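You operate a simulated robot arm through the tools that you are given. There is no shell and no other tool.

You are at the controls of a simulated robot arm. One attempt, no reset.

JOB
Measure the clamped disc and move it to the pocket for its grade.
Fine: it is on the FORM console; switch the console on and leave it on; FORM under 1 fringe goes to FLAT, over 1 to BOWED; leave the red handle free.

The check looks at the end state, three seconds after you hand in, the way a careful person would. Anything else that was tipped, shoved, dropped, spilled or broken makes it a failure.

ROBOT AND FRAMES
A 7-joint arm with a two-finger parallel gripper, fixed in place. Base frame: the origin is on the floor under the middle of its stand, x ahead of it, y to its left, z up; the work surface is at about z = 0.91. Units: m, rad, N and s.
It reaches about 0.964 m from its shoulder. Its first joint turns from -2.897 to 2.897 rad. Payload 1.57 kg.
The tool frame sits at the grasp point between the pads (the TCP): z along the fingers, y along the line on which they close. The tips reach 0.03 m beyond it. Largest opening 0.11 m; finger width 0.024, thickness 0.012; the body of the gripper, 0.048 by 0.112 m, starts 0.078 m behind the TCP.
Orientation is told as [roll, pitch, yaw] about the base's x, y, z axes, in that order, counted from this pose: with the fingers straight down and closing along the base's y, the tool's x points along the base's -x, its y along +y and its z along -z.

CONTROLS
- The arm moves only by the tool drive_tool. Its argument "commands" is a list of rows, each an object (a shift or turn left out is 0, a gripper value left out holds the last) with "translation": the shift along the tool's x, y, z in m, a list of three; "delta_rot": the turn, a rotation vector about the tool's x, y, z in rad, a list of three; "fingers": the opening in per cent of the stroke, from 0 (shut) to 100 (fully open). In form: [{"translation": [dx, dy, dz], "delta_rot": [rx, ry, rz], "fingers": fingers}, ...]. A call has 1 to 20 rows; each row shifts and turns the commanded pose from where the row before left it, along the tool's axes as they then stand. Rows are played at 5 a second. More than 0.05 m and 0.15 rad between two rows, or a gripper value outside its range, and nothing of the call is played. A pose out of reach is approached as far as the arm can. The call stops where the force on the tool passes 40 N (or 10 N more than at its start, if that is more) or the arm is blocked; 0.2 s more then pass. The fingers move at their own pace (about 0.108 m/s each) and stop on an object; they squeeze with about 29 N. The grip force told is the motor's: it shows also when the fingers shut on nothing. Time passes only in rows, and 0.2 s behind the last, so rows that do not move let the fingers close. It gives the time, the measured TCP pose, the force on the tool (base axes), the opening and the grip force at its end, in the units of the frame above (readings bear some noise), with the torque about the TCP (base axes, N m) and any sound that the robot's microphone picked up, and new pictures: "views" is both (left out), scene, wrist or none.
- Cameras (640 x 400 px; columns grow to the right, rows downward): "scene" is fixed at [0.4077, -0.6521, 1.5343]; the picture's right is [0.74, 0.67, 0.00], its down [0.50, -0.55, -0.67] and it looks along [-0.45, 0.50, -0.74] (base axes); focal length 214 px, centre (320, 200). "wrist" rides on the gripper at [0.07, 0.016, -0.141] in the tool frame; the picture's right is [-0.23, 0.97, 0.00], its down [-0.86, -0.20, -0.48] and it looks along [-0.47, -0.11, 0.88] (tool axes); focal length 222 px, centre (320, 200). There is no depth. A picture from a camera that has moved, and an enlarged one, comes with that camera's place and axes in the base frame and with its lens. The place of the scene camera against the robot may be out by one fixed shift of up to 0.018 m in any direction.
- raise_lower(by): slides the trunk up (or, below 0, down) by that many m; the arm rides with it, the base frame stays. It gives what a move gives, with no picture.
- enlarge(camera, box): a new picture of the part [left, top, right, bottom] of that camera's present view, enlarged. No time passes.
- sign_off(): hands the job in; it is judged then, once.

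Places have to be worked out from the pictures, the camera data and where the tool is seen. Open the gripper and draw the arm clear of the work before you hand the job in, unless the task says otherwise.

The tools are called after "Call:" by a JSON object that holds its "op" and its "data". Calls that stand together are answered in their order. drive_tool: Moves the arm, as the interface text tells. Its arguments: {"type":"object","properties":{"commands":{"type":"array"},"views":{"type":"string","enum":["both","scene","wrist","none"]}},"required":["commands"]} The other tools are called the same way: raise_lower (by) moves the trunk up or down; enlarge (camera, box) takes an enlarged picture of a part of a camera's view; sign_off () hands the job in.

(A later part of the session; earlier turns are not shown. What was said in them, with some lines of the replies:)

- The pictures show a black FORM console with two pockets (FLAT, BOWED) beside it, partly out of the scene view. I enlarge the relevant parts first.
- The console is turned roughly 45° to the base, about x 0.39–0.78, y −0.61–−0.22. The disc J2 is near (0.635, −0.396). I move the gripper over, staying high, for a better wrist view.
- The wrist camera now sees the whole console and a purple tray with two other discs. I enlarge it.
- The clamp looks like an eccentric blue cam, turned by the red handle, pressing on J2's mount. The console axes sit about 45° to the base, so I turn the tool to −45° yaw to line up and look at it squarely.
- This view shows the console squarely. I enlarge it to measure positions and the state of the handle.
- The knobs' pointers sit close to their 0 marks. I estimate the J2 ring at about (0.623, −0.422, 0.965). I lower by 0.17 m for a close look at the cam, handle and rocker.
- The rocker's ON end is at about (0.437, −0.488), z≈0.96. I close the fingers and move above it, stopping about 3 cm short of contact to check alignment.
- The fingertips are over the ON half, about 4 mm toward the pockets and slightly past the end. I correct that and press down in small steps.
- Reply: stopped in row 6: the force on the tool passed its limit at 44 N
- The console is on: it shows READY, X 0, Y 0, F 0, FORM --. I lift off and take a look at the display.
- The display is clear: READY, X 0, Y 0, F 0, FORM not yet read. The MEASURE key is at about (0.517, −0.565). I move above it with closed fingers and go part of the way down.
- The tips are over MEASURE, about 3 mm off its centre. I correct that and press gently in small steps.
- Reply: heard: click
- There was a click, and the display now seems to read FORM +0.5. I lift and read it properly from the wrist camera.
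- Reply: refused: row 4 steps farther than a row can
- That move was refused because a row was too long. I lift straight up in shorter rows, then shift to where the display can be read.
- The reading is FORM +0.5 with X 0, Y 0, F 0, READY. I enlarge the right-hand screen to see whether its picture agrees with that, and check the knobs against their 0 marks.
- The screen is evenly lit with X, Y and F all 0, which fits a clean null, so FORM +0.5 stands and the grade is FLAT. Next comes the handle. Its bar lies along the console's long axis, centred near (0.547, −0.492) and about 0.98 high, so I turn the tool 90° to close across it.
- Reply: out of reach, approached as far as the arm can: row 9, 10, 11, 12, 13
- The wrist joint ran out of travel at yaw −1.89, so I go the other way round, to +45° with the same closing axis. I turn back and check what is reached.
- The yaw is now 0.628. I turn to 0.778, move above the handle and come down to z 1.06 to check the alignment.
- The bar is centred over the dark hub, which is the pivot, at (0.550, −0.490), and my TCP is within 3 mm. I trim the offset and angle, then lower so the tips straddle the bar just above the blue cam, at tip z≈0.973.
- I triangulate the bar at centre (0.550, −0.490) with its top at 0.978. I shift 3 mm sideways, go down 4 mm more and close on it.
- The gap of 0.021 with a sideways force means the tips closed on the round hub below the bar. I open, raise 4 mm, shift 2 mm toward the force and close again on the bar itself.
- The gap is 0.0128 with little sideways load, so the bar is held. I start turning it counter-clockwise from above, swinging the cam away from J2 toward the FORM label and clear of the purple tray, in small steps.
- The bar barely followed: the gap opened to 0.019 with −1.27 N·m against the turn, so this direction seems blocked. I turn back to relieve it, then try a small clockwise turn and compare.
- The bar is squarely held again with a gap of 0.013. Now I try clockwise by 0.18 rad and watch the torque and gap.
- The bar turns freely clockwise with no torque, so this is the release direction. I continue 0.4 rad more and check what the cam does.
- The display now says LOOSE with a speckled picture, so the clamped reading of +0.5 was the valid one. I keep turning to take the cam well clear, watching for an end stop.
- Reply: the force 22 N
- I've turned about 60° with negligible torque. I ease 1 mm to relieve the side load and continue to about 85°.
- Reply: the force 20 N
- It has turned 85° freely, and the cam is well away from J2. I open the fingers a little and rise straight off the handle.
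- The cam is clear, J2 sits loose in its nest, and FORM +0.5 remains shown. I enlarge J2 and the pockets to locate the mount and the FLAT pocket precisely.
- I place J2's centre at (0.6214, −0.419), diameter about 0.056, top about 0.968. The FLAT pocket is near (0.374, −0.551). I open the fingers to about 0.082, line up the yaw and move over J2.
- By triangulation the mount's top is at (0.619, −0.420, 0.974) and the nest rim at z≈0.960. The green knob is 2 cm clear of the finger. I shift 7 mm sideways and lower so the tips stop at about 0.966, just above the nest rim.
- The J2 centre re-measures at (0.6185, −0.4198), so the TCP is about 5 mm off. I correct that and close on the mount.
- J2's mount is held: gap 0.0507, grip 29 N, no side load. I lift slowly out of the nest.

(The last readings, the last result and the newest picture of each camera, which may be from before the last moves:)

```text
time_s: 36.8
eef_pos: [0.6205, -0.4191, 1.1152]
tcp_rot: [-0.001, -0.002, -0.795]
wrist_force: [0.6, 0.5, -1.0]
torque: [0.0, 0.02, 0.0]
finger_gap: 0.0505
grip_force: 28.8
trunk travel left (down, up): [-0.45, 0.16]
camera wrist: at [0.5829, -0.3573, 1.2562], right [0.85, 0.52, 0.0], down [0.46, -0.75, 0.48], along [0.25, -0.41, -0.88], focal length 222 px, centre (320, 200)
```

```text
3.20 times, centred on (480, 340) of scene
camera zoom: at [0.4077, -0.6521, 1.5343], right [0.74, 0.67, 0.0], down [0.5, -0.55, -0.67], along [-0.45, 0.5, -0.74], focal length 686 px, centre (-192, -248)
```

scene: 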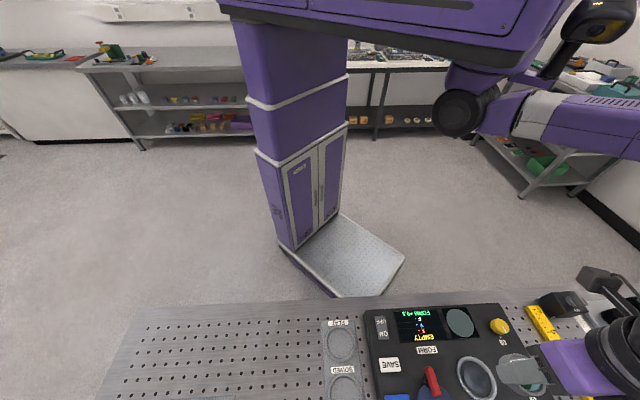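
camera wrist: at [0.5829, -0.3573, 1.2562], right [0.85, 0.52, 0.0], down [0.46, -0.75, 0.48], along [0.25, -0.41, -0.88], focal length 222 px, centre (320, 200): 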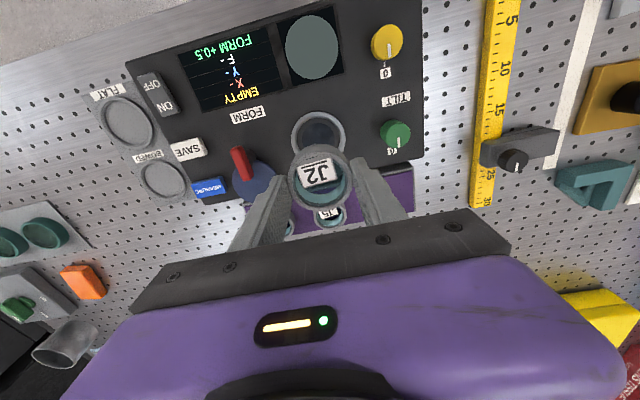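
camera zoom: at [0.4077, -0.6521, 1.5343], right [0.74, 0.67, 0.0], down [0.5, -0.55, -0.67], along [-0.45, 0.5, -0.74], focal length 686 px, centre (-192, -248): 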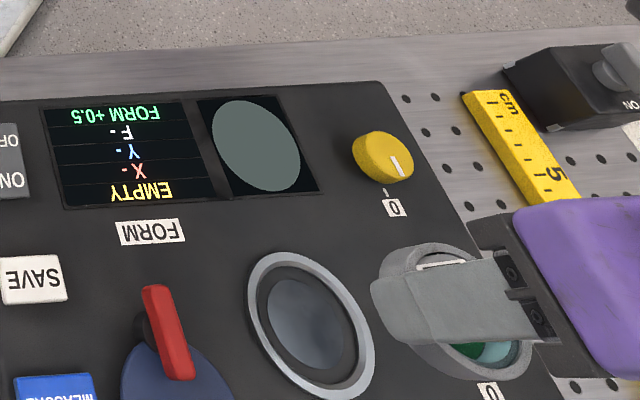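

J2 is out and the console shows EMPTY with FORM +0.5 still kept. I carry it at this height to above the FLAT pocket.

Call:
{"op": "drive_tool", "data": {"commands": [{"translation": [0.0112, -0.0382, 0]}, {"translation": [0.0112, -0.0382, 0]}, {"translation": [0.0112, -0.0382, 0]}, {"translation": [0.0112, -0.0382, 0]}, {"translation": [0.0112, -0.0382, 0]}, {"translation": [0.0112, -0.0382, 0]}, {"translation": [0.0112, -0.0382, 0]}, {}], "views": "both"}}

Call:
{"op": "enlarge", "data": {"camera": "wrist", "box": [200, 60, 440, 235]}}

Call:
{"op": "enlarge", "data": {"camera": "scene", "box": [300, 290, 500, 400]}}

```text
time_s: 38.6
eef_pos: [0.3735, -0.5537, 1.117]
tcp_rot: [-0.003, -0.006, -0.795]
wrist_force: [-0.5, -0.1, 0.1]
torque: [0.01, 0.02, 0.0]
finger_gap: 0.0505
grip_force: 28.9
trunk travel left (down, up): [-0.45, 0.16]
camera wrist: at [0.3357, -0.4918, 1.2582], right [0.85, 0.52, 0.0], down [0.46, -0.75, 0.48], along [0.25, -0.41, -0.88], focal length 222 px, centre (320, 200)
```

scene: 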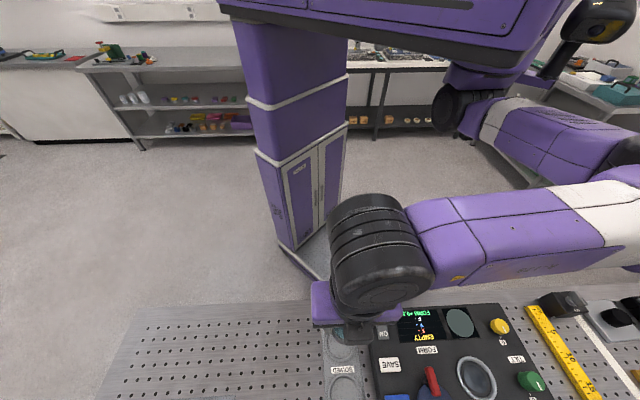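
wrist: 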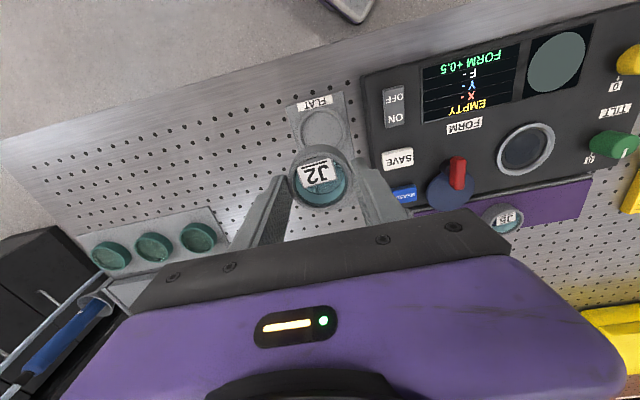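

```text
2.29 times, centred on (320, 148) of wrist
camera zoom: at [0.3357, -0.4918, 1.2582], right [0.85, 0.52, 0.0], down [0.46, -0.75, 0.48], along [0.25, -0.41, -0.88], focal length 508 px, centre (320, 320)
```

zoom: 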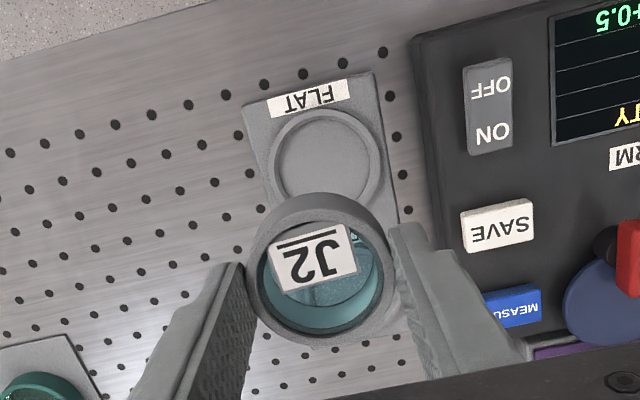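

```text
3.20 times, centred on (400, 345) of scene
camera zoom: at [0.4077, -0.6521, 1.5343], right [0.74, 0.67, 0.0], down [0.5, -0.55, -0.67], along [-0.45, 0.5, -0.74], focal length 686 px, centre (64, -264)
```

zoom: 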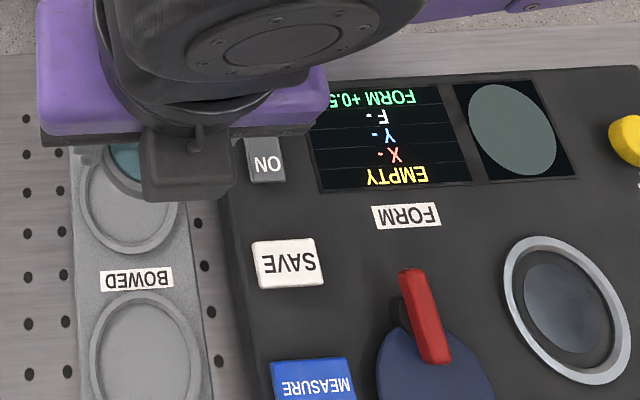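

The pocket centre reads (0.3765, −0.553) with inner diameter about 0.058, and the held J2 is about 2 mm short of it. I correct that and lower to 1.02, then re-check.

Call:
{"op": "drive_tool", "data": {"commands": [{"translation": [-0.0016, 0.0014, 0.02]}, {"translation": [0, 0, 0.025]}, {"translation": [0, 0, 0.025]}, {"translation": [0, 0, 0.025]}, {}], "views": "both"}}

Call:
{"op": "enlarge", "data": {"camera": "wrist", "box": [220, 90, 420, 235]}}

Call:
{"op": "enlarge", "data": {"camera": "scene", "box": [280, 300, 440, 400]}}

```text
time_s: 39.8
eef_pos: [0.3758, -0.5533, 1.0213]
tcp_rot: [-0.001, -0.003, -0.793]
wrist_force: [0.8, 0.1, -1.5]
torque: [-0.03, -0.03, -0.04]
finger_gap: 0.0508
grip_force: 28.5
trunk travel left (down, up): [-0.45, 0.16]
camera wrist: at [0.3377, -0.4922, 1.1622], right [0.85, 0.52, 0.0], down [0.46, -0.75, 0.48], along [0.25, -0.41, -0.88], focal length 222 px, centre (320, 200)
```

scene: 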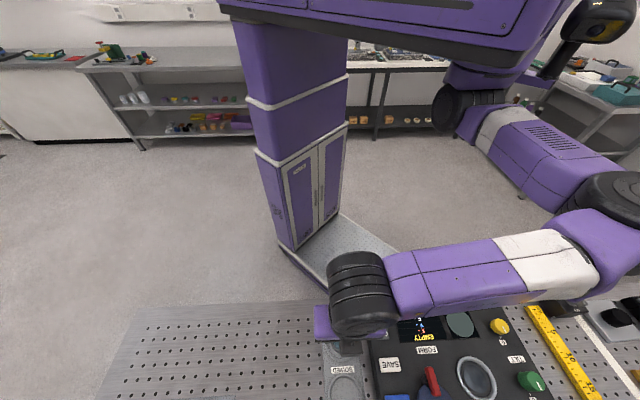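
wrist: 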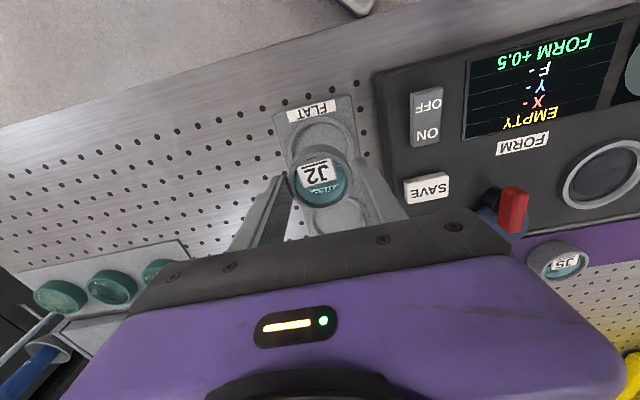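

```text
2.76 times, centred on (320, 162) of wrist
camera zoom: at [0.3377, -0.4922, 1.1622], right [0.85, 0.52, 0.0], down [0.46, -0.75, 0.48], along [0.25, -0.41, -0.88], focal length 613 px, centre (320, 303)
```

zoom: 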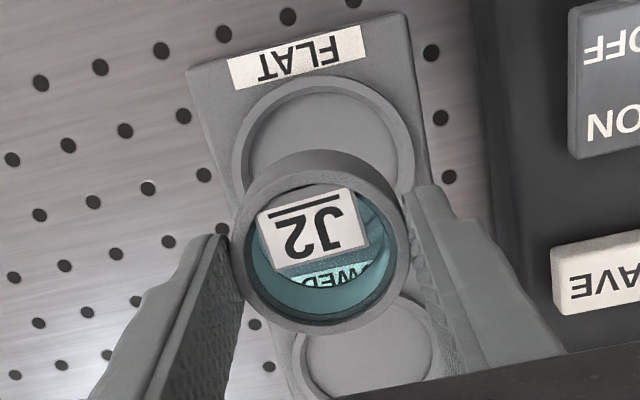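

```text
4.00 times, centred on (360, 350) of scene
camera zoom: at [0.4077, -0.6521, 1.5343], right [0.74, 0.67, 0.0], down [0.5, -0.55, -0.67], along [-0.45, 0.5, -0.74], focal length 858 px, centre (160, -400)
```

zoom: 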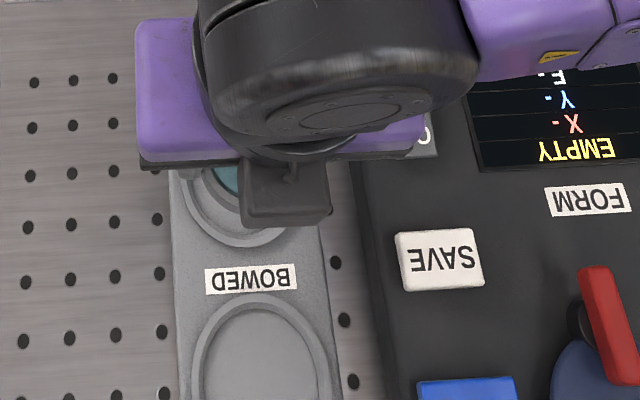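

J2 and the pocket agree within about 1 mm, and the mount is about 19 mm tall, so I expect contact near TCP z≈0.957. I lower to about 0.970 first.

Call:
{"op": "drive_tool", "data": {"commands": [{"translation": [0, 0, 0.018]}, {"translation": [0, 0, 0.015]}, {"translation": [0, 0, 0.012]}, {"translation": [0, 0, 0.006]}, {}], "views": "both"}}

Call:
{"op": "enlarge", "data": {"camera": "wrist", "box": [220, 90, 420, 235]}}

Call:
{"op": "enlarge", "data": {"camera": "scene", "box": [280, 300, 440, 400]}}

```text
time_s: 41.0
eef_pos: [0.3724, -0.554, 0.969]
tcp_rot: [-0.003, -0.003, -0.793]
wrist_force: [0.8, -0.5, -1.2]
torque: [0.01, -0.04, 0.01]
finger_gap: 0.0507
grip_force: 29.2
trunk travel left (down, up): [-0.45, 0.16]
camera wrist: at [0.3363, -0.4921, 1.1104], right [0.85, 0.52, 0.0], down [0.46, -0.75, 0.48], along [0.25, -0.41, -0.88], focal length 222 px, centre (320, 200)
```

scene: 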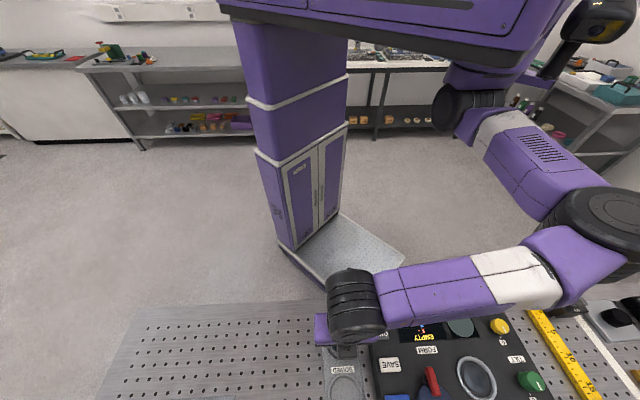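
wrist: 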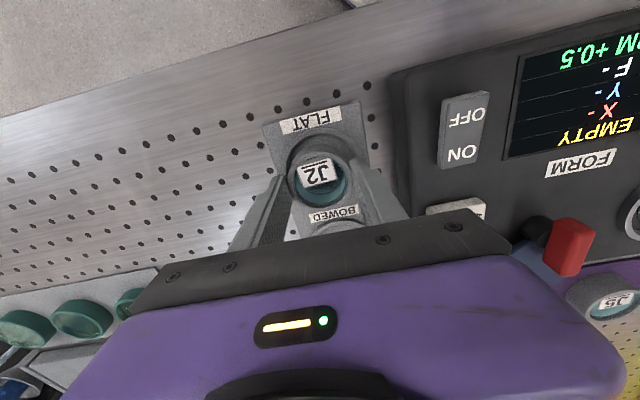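

```text
2.76 times, centred on (320, 162) of wrist
camera zoom: at [0.3363, -0.4921, 1.1104], right [0.85, 0.52, 0.0], down [0.46, -0.75, 0.48], along [0.25, -0.41, -0.88], focal length 613 px, centre (320, 303)
```

zoom: 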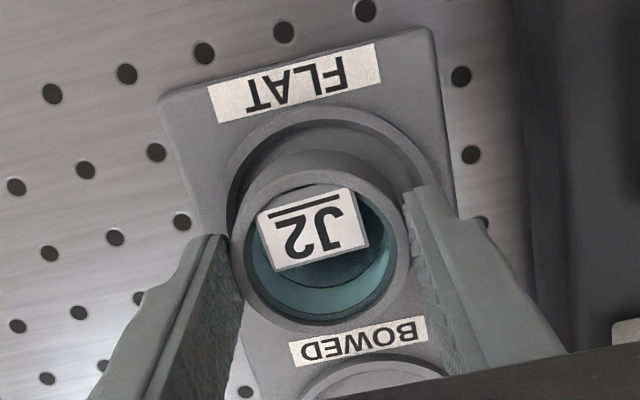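

```text
4.00 times, centred on (360, 350) of scene
camera zoom: at [0.4077, -0.6521, 1.5343], right [0.74, 0.67, 0.0], down [0.5, -0.55, -0.67], along [-0.45, 0.5, -0.74], focal length 858 px, centre (160, -400)
```

zoom: 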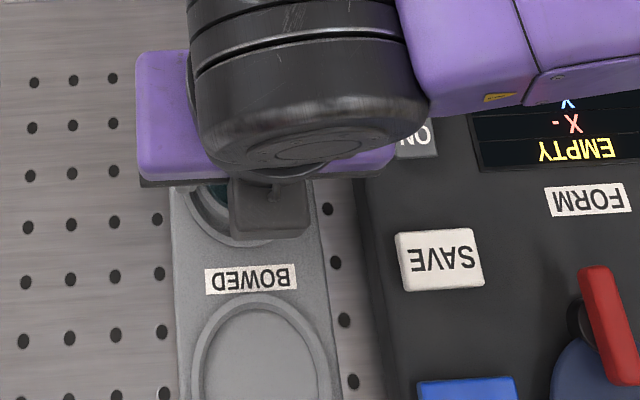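

J2 has drifted about 3.5 mm left of the pocket centre during the descent. I correct by (+0.0033, +0.001) and check before going lower.

Call:
{"op": "drive_tool", "data": {"commands": [{"translation": [-0.0016, 0.0031, 0]}, {}, {}], "views": "wrist"}}

Call:
{"op": "enlarge", "data": {"camera": "wrist", "box": [260, 100, 390, 220]}}

```text
time_s: 41.8
eef_pos: [0.3791, -0.5528, 0.9681]
tcp_rot: [-0.002, -0.002, -0.795]
wrist_force: [0.2, -0.1, -1.0]
torque: [-0.02, 0.04, 0.01]
finger_gap: 0.0505
grip_force: 28.8
trunk travel left (down, up): [-0.45, 0.16]
camera wrist: at [0.3404, -0.491, 1.1103], right [0.85, 0.52, 0.0], down [0.46, -0.75, 0.48], along [0.25, -0.41, -0.88], focal length 222 px, centre (320, 200)
```

wrist: 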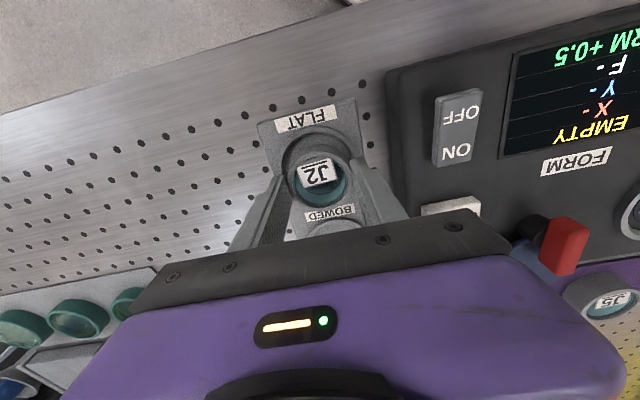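

```text
3.33 times, centred on (325, 160) of wrist
camera zoom: at [0.3404, -0.491, 1.1103], right [0.85, 0.52, 0.0], down [0.46, -0.75, 0.48], along [0.25, -0.41, -0.88], focal length 740 px, centre (303, 333)
```

zoom: 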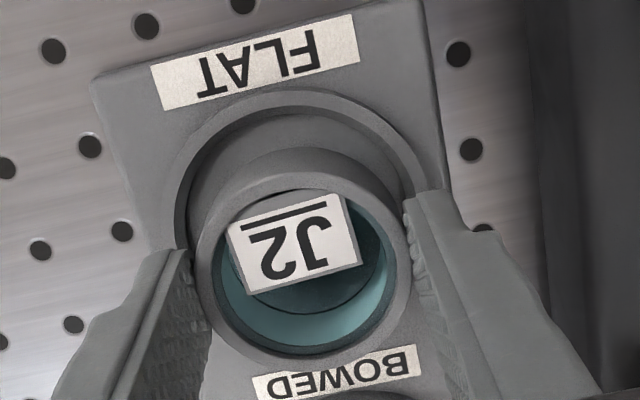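

J2 is now centred over the pocket within about 1 mm. I lower in small steps toward the floor.

Call:
{"op": "drive_tool", "data": {"commands": [{"translation": [0, 0, 0.004]}, {"translation": [0, 0, 0.003]}, {"translation": [0, 0, 0.002]}, {}], "views": "wrist"}}

Call:
{"op": "enlarge", "data": {"camera": "wrist", "box": [260, 100, 390, 220]}}

```text
time_s: 42.8
eef_pos: [0.3794, -0.5516, 0.961]
tcp_rot: [-0.002, -0.004, -0.795]
wrist_force: [0.5, 2.2, 8.2]
torque: [0.18, -0.1, 0.01]
finger_gap: 0.0507
grip_force: 29.5
trunk travel left (down, up): [-0.45, 0.16]
camera wrist: at [0.3411, -0.4907, 1.1015], right [0.85, 0.52, 0.0], down [0.46, -0.75, 0.48], along [0.25, -0.41, -0.88], focal length 222 px, centre (320, 200)
```

wrist: 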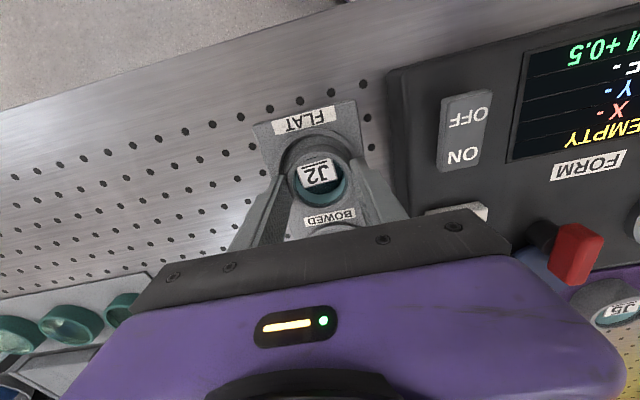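

```text
3.33 times, centred on (325, 160) of wrist
camera zoom: at [0.3411, -0.4907, 1.1015], right [0.85, 0.52, 0.0], down [0.46, -0.75, 0.48], along [0.25, -0.41, -0.88], focal length 740 px, centre (303, 333)
```

zoom: 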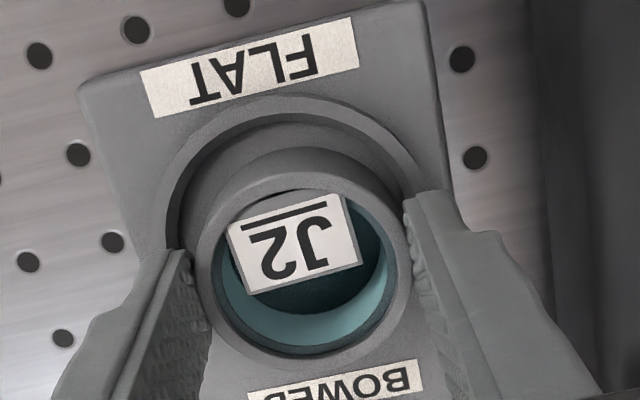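

There is light contact (8 N) at z 0.961, with the torque suggesting it is off-centre toward the console side, where J2 looks about 2 mm too far right. I raise slightly, shift 2 mm left and lower again to compare.

Call:
{"op": "drive_tool", "data": {"commands": [{"translation": [0, 0, -0.004]}, {"translation": [0, -0.0022, 0]}, {}, {"translation": [0, 0, 0.002]}, {"translation": [0, 0, 0.002]}, {}], "views": "wrist"}}

Call:
{"op": "enlarge", "data": {"camera": "wrist", "box": [260, 100, 390, 220]}}

```text
time_s: 44.2
eef_pos: [0.3775, -0.5532, 0.9598]
tcp_rot: [-0.004, -0.004, -0.793]
wrist_force: [0.1, -2.2, 6.0]
torque: [0.09, -0.1, -0.01]
finger_gap: 0.0504
grip_force: 29.0
trunk travel left (down, up): [-0.45, 0.16]
camera wrist: at [0.34, -0.4915, 1.1015], right [0.85, 0.52, 0.0], down [0.46, -0.75, 0.48], along [0.25, -0.41, -0.88], focal length 222 px, centre (320, 200)
```

wrist: 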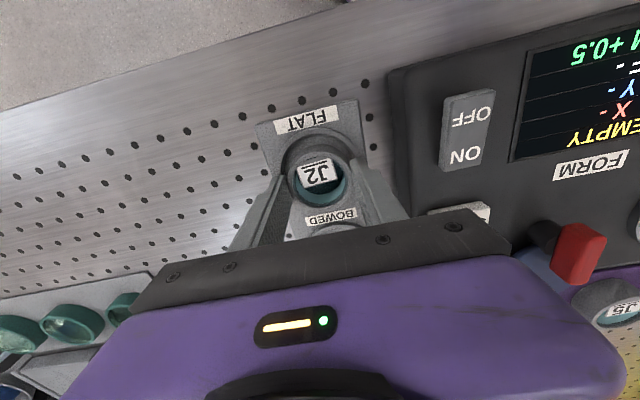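

```text
3.33 times, centred on (325, 160) of wrist
camera zoom: at [0.34, -0.4915, 1.1015], right [0.85, 0.52, 0.0], down [0.46, -0.75, 0.48], along [0.25, -0.41, -0.88], focal length 740 px, centre (303, 333)
```

zoom: 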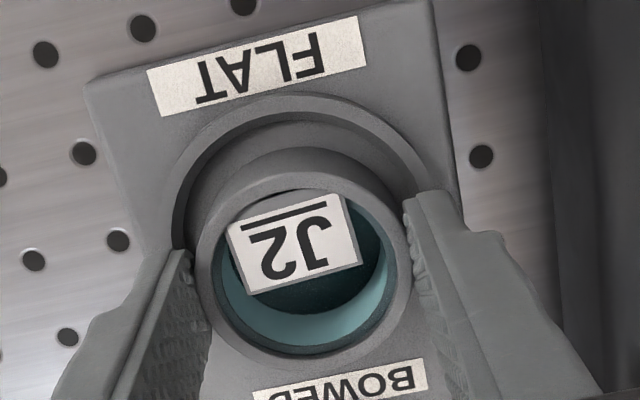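

Contact comes at the same height (0.960, 6 N) and J2's footprint sits centred inside the pocket's inner circle, so it is resting on the floor. I open the fingers gently, only as far as needed, and look.

Call:
{"op": "drive_tool", "data": {"commands": [{"fingers": 48}, {}, {"fingers": 58}, {}, {}], "views": "wrist"}}

Call:
{"op": "enlarge", "data": {"camera": "wrist", "box": [260, 100, 390, 220]}}

```text
time_s: 45.4
eef_pos: [0.3788, -0.5527, 0.9583]
tcp_rot: [-0.002, -0.004, -0.793]
wrist_force: [0.4, -1.3, -0.2]
torque: [-0.02, 0.02, -0.04]
finger_gap: 0.0638
grip_force: 0.0
trunk travel left (down, up): [-0.45, 0.16]
camera wrist: at [0.3402, -0.4913, 1.1009], right [0.85, 0.52, 0.0], down [0.46, -0.75, 0.48], along [0.25, -0.41, -0.88], focal length 222 px, centre (320, 200)
```

wrist: 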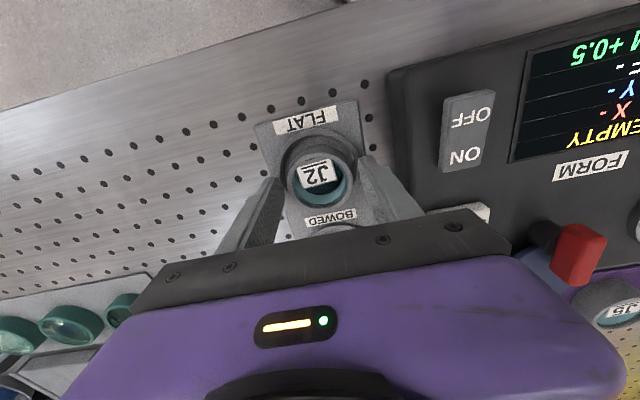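

```text
3.33 times, centred on (325, 160) of wrist
camera zoom: at [0.3402, -0.4913, 1.1009], right [0.85, 0.52, 0.0], down [0.46, -0.75, 0.48], along [0.25, -0.41, -0.88], focal length 740 px, centre (303, 333)
```

zoom: 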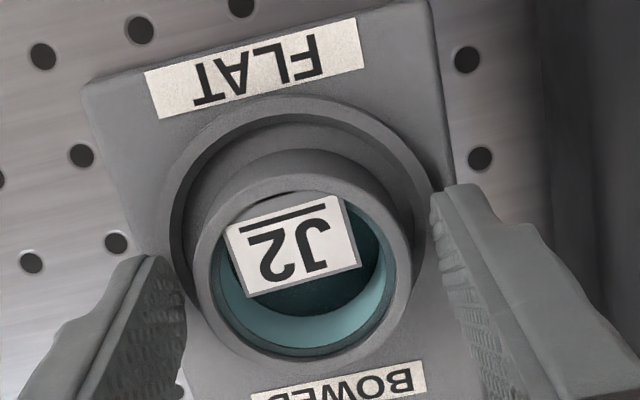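

J2 is released and stayed put within the FLAT rim. I rise straight up and inspect.

Call:
{"op": "drive_tool", "data": {"commands": [{"translation": [0, 0, -0.015]}, {"translation": [0, 0, -0.03]}, {"translation": [0, 0, -0.04]}, {"translation": [0, 0, -0.04]}, {"translation": [0, 0, -0.04]}], "views": "both"}}

Call:
{"op": "enlarge", "data": {"camera": "wrist", "box": [260, 70, 400, 200]}}

Call:
{"op": "enlarge", "data": {"camera": "wrist", "box": [360, 40, 640, 240]}}

```text
time_s: 46.6
eef_pos: [0.3741, -0.5521, 1.1272]
tcp_rot: [-0.002, -0.005, -0.795]
wrist_force: [-0.1, -0.4, -0.6]
torque: [-0.02, 0.04, 0.02]
finger_gap: 0.0634
grip_force: 0.0
trunk travel left (down, up): [-0.45, 0.16]
camera wrist: at [0.3365, -0.4911, 1.2691], right [0.85, 0.52, 0.0], down [0.46, -0.75, 0.48], along [0.25, -0.41, -0.88], focal length 222 px, centre (320, 200)
```

scene: 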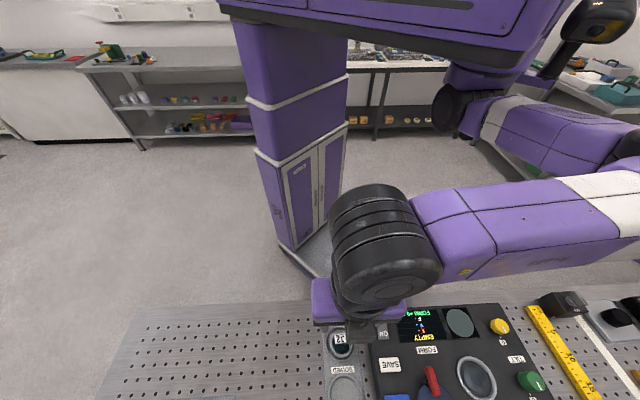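
wrist: 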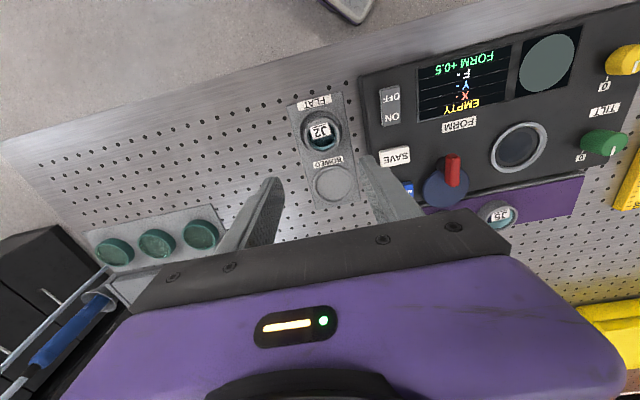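

```text
3.08 times, centred on (330, 135) of wrist
camera zoom: at [0.3365, -0.4911, 1.2691], right [0.85, 0.52, 0.0], down [0.46, -0.75, 0.48], along [0.25, -0.41, -0.88], focal length 684 px, centre (289, 400)
```

zoom: 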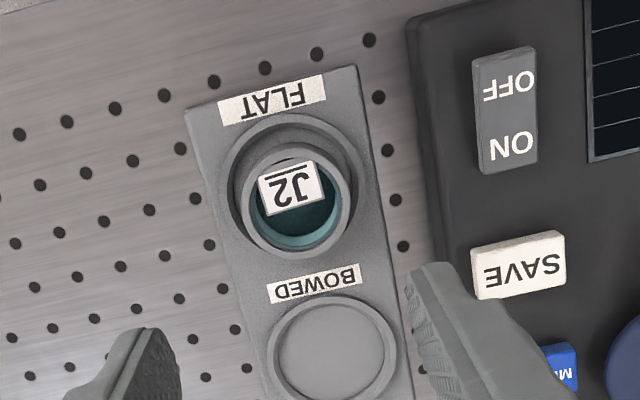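

```text
2.00 times, centred on (500, 140) of wrist
camera zoom: at [0.3365, -0.4911, 1.2691], right [0.85, 0.52, 0.0], down [0.46, -0.75, 0.48], along [0.25, -0.41, -0.88], focal length 444 px, centre (-40, 320)
```

zoom: 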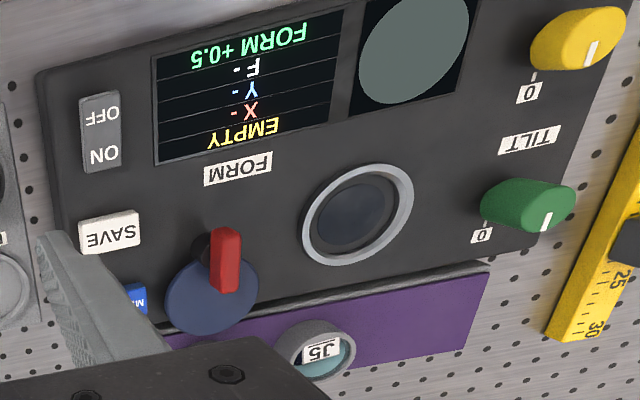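

J2 sits level in FLAT, the console is on (EMPTY, FORM +0.5) and the handle is in the loose position. I raise the arm clear and check the whole bench, including the tray with J3 and J5.

Call:
{"op": "drive_tool", "data": {"commands": [{"translation": [0, 0, -0.045]}, {"translation": [0, 0, -0.045]}, {"translation": [0, 0, -0.045]}, {"translation": [0, 0, -0.045]}, {"translation": [0, 0.04, 0]}, {"translation": [0, 0.04, 0]}, {"translation": [0.04, 0, 0]}, {"translation": [0.04, 0, 0]}], "views": "both"}}

Call:
{"op": "enlarge", "data": {"camera": "wrist", "box": [240, 60, 480, 230]}}

Call:
{"op": "enlarge", "data": {"camera": "scene", "box": [310, 300, 490, 400]}}

```text
time_s: 48.4
eef_pos: [0.3776, -0.4369, 1.3042]
tcp_rot: [-0.002, -0.003, -0.792]
wrist_force: [0.5, -0.1, 0.7]
torque: [0.02, 0.02, 0.0]
finger_gap: 0.0636
grip_force: 0.1
trunk travel left (down, up): [-0.45, 0.16]
camera wrist: at [0.3407, -0.3758, 1.4462], right [0.85, 0.52, 0.0], down [0.46, -0.75, 0.48], along [0.25, -0.41, -0.88], focal length 222 px, centre (320, 200)
```

scene: 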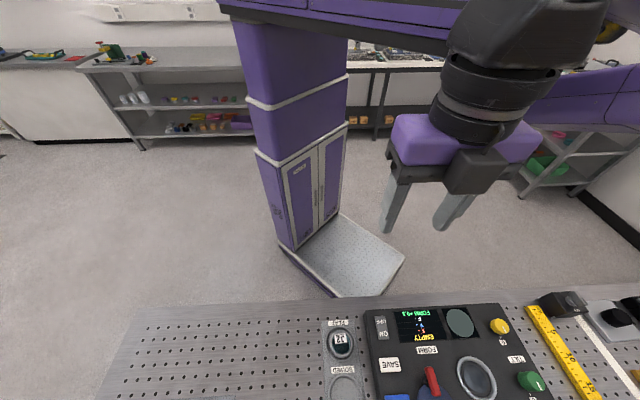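
wrist: 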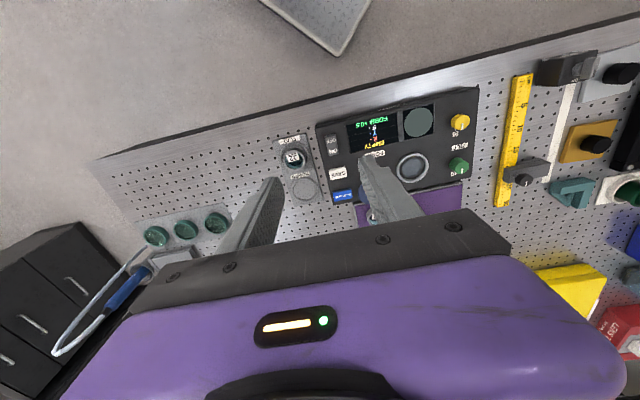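

```text
2.35 times, centred on (360, 145) of wrist
camera zoom: at [0.3407, -0.3758, 1.4462], right [0.85, 0.52, 0.0], down [0.46, -0.75, 0.48], along [0.25, -0.41, -0.88], focal length 523 px, centre (226, 329)
```

zoom: 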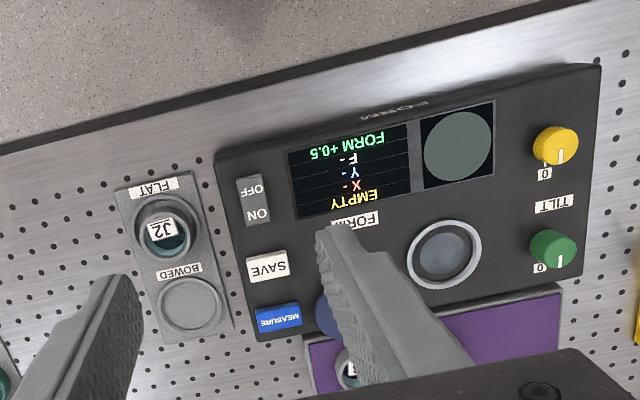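

```text
3.56 times, centred on (400, 350) of scene
camera zoom: at [0.4077, -0.6521, 1.5343], right [0.74, 0.67, 0.0], down [0.5, -0.55, -0.67], along [-0.45, 0.5, -0.74], focal length 763 px, centre (36, -333)
```

zoom: 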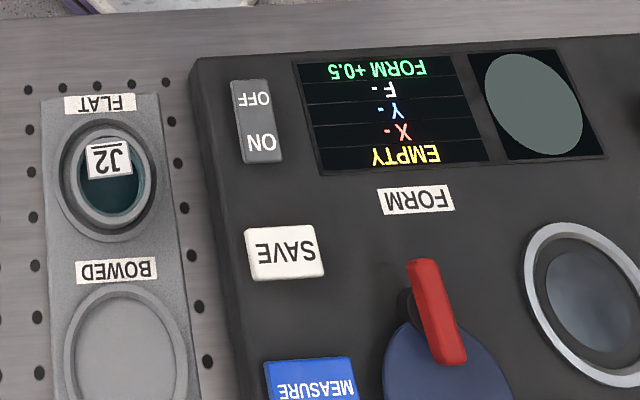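

J2 is in FLAT and nothing else looks disturbed. There is some faint text on the console's robot-side edge, so I read that and check the tray before handing in.

Call:
{"op": "enlarge", "data": {"camera": "wrist", "box": [370, 85, 410, 110]}}

Call:
{"op": "drive_tool", "data": {"commands": [{"translation": [0.03, 0.04, 0]}, {"translation": [0.03, 0.04, 0]}, {"translation": [0, 0.04, 0]}], "views": "both"}}

Call:
{"op": "enlarge", "data": {"camera": "wrist", "box": [180, 60, 420, 230]}}

```text
16.00 times, centred on (390, 98) of wrist
camera zoom: at [0.3407, -0.3758, 1.4462], right [0.85, 0.52, 0.0], down [0.46, -0.75, 0.48], along [0.25, -0.41, -0.88], focal length 3554 px, centre (-800, 1840)
```

zoom: 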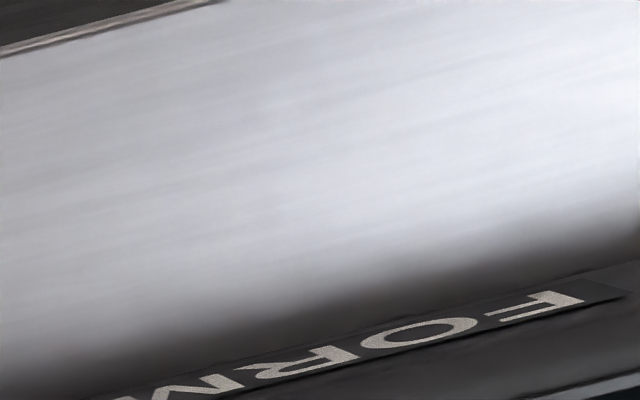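

```text
time_s: 49.1
eef_pos: [0.4015, -0.338, 1.3054]
tcp_rot: [-0.018, -0.005, -0.759]
wrist_force: [7.4, -14.9, 0.4]
torque: [2.29, 1.13, -0.08]
finger_gap: 0.0639
grip_force: 0.0
trunk travel left (down, up): [-0.45, 0.16]
stopped in row 3: the force on the tool passed its limit at 174 N (the readings are from after the stop); the commanded pose is now the measured one
camera wrist: at [0.3638, -0.2747, 1.4472], right [0.84, 0.55, -0.02], down [0.49, -0.73, 0.49], along [0.26, -0.41, -0.87], focal length 222 px, centre (320, 200)
```

scene: 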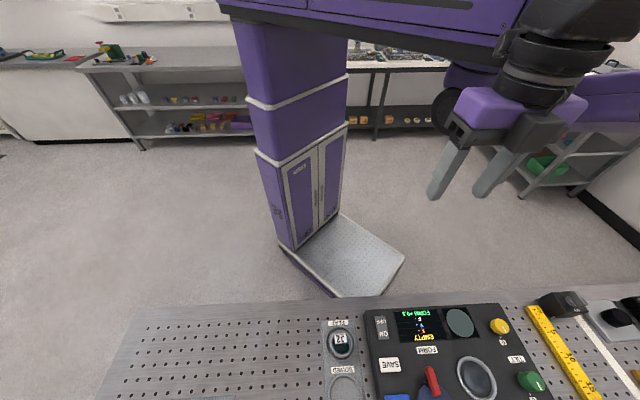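
wrist: 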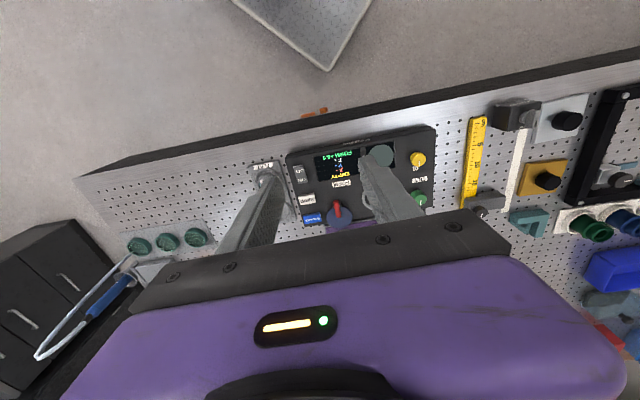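

```text
2.35 times, centred on (300, 145) of wrist
camera zoom: at [0.3638, -0.2747, 1.4472], right [0.84, 0.55, -0.02], down [0.49, -0.73, 0.49], along [0.26, -0.41, -0.87], focal length 523 px, centre (367, 329)
```

zoom: 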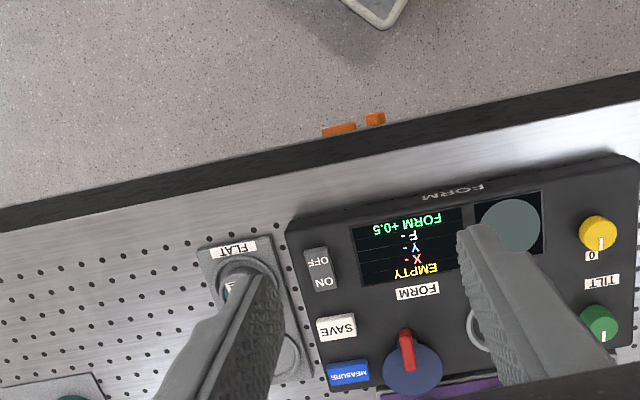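

The tool bumped into something at that height; in the scene view the wrist is right next to the robot's own upper arm, not the bench. I back off the way I came and check.

Call:
{"op": "drive_tool", "data": {"commands": [{"translation": [-0.01, -0.03, 0]}, {"translation": [-0.01, -0.03, 0]}, {"translation": [0, -0.03, 0]}], "views": "both"}}

Call:
{"op": "enlarge", "data": {"camera": "wrist", "box": [200, 60, 480, 230]}}

Call:
{"op": "enlarge", "data": {"camera": "scene", "box": [300, 290, 500, 400]}}

```text
time_s: 50.0
eef_pos: [0.3563, -0.4143, 1.3043]
tcp_rot: [-0.017, -0.006, -0.761]
wrist_force: [1.0, -0.1, 0.2]
torque: [-0.03, 0.05, -0.01]
finger_gap: 0.0637
grip_force: 0.1
trunk travel left (down, up): [-0.45, 0.16]
camera wrist: at [0.317, -0.3523, 1.446], right [0.84, 0.55, -0.02], down [0.49, -0.73, 0.49], along [0.26, -0.41, -0.87], focal length 222 px, centre (320, 200)
```

scene: 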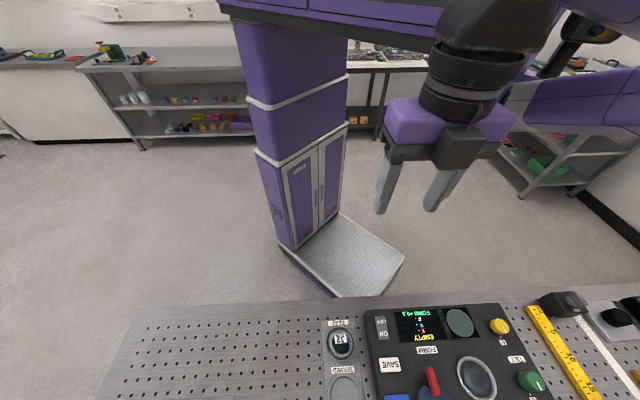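
wrist: 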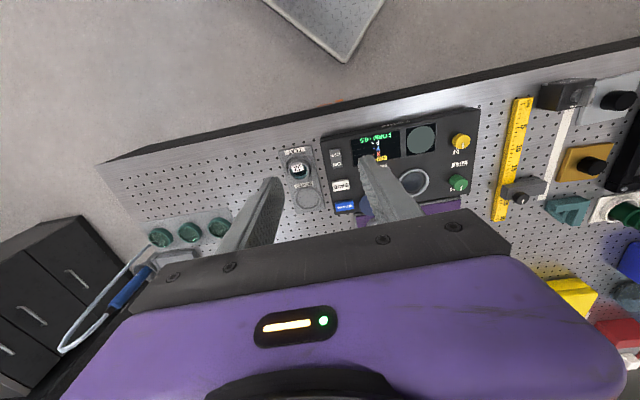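

```text
2.29 times, centred on (340, 145) of wrist
camera zoom: at [0.317, -0.3523, 1.446], right [0.84, 0.55, -0.02], down [0.49, -0.73, 0.49], along [0.26, -0.41, -0.87], focal length 508 px, centre (274, 326)
```

zoom: 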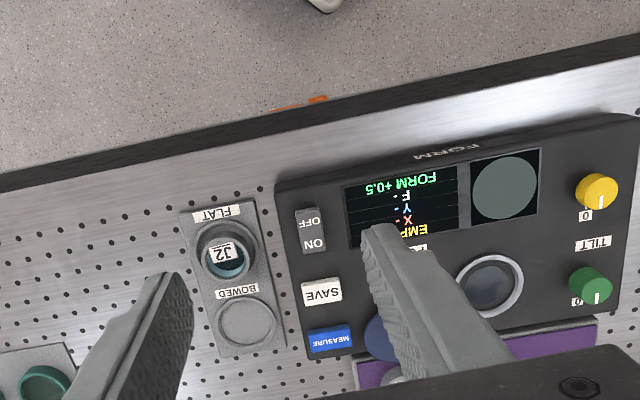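

```text
3.20 times, centred on (400, 345) of scene
camera zoom: at [0.4077, -0.6521, 1.5343], right [0.74, 0.67, 0.0], down [0.5, -0.55, -0.67], along [-0.45, 0.5, -0.74], focal length 686 px, centre (64, -264)
```

zoom: 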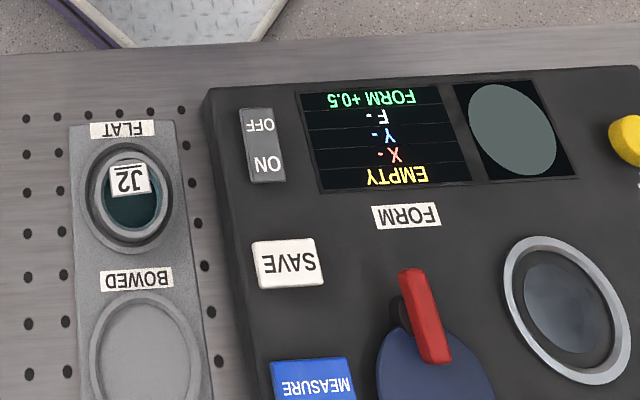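

No load remains on the tool and the bench is unchanged: J2 in FLAT, console on, handle loose. I open the gripper fully and take a last look at the tray area.

Call:
{"op": "drive_tool", "data": {"commands": [{"fingers": 100}, {"translation": [0, -0.03, 0]}, {}], "views": "both"}}

Call:
{"op": "enlarge", "data": {"camera": "wrist", "box": [260, 100, 500, 235]}}

```text
time_s: 50.8
eef_pos: [0.3358, -0.4353, 1.3043]
tcp_rot: [-0.018, -0.005, -0.761]
wrist_force: [1.1, 0.2, 0.6]
torque: [-0.03, -0.02, 0.01]
finger_gap: 0.1099
grip_force: 0.1
trunk travel left (down, up): [-0.45, 0.16]
camera wrist: at [0.2974, -0.3735, 1.4454], right [0.84, 0.55, -0.02], down [0.49, -0.73, 0.49], along [0.26, -0.41, -0.87], focal length 222 px, centre (320, 200)
```

scene: 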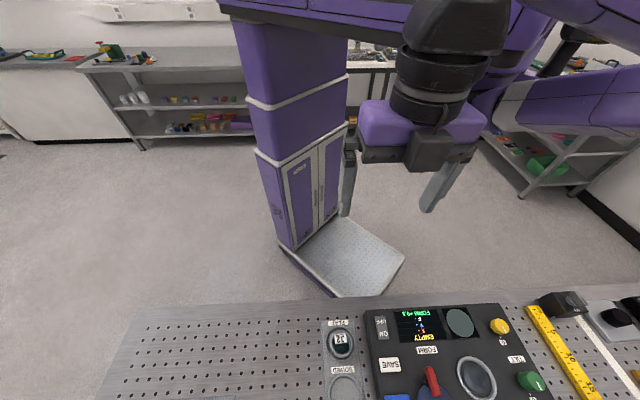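
wrist: 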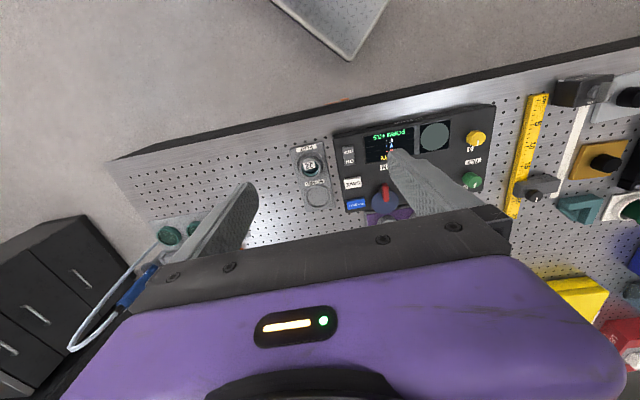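

```text
2.67 times, centred on (380, 168) of wrist
camera zoom: at [0.2974, -0.3735, 1.4454], right [0.84, 0.55, -0.02], down [0.49, -0.73, 0.49], along [0.26, -0.41, -0.87], focal length 592 px, centre (160, 287)
```

zoom: 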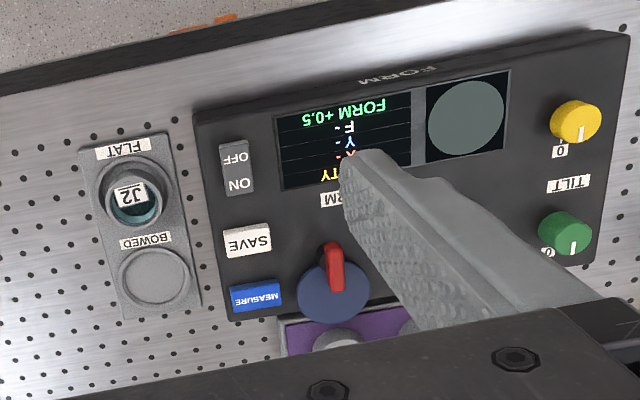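

The gripper is open and clear of the bench. The console is on showing FORM +0.5, J2 is seated in FLAT, the red handle is in its free position, and nothing else on the bench appears disturbed. I hand the job in.

Call:
{"op": "sign_off", "data": {}}

```text
The job is handed in.
```

The clamped disc, J2, read FORM +0.5 fringe on the FORM console, so I graded it FLAT and moved it to the FLAT pocket. I've handed the job in; the result of the check hasn't come back.

- **Console:** it is switched on and left on, still showing FORM +0.5, with EMPTY now that the disc is out.
- **Red handle:** turned about 85° clockwise to release the clamp and left free. I first tried the other direction and met firm resistance, so I backed off and turned it the right way.
- **Disc:** J2 is seated in the FLAT pocket, and the gripper is open and clear of the bench.
- **One bump:** after the disc was placed, the wrist hit something hard (174 N) while I was moving the arm clear. It was well above the bench and looked like the robot's own upper arm. I backed off, and nothing on the bench looked moved in the pictures afterwards. J3 was partly hidden by the gripper in my last views, but it looked fine when I last saw it clearly, before I lifted J2 out.
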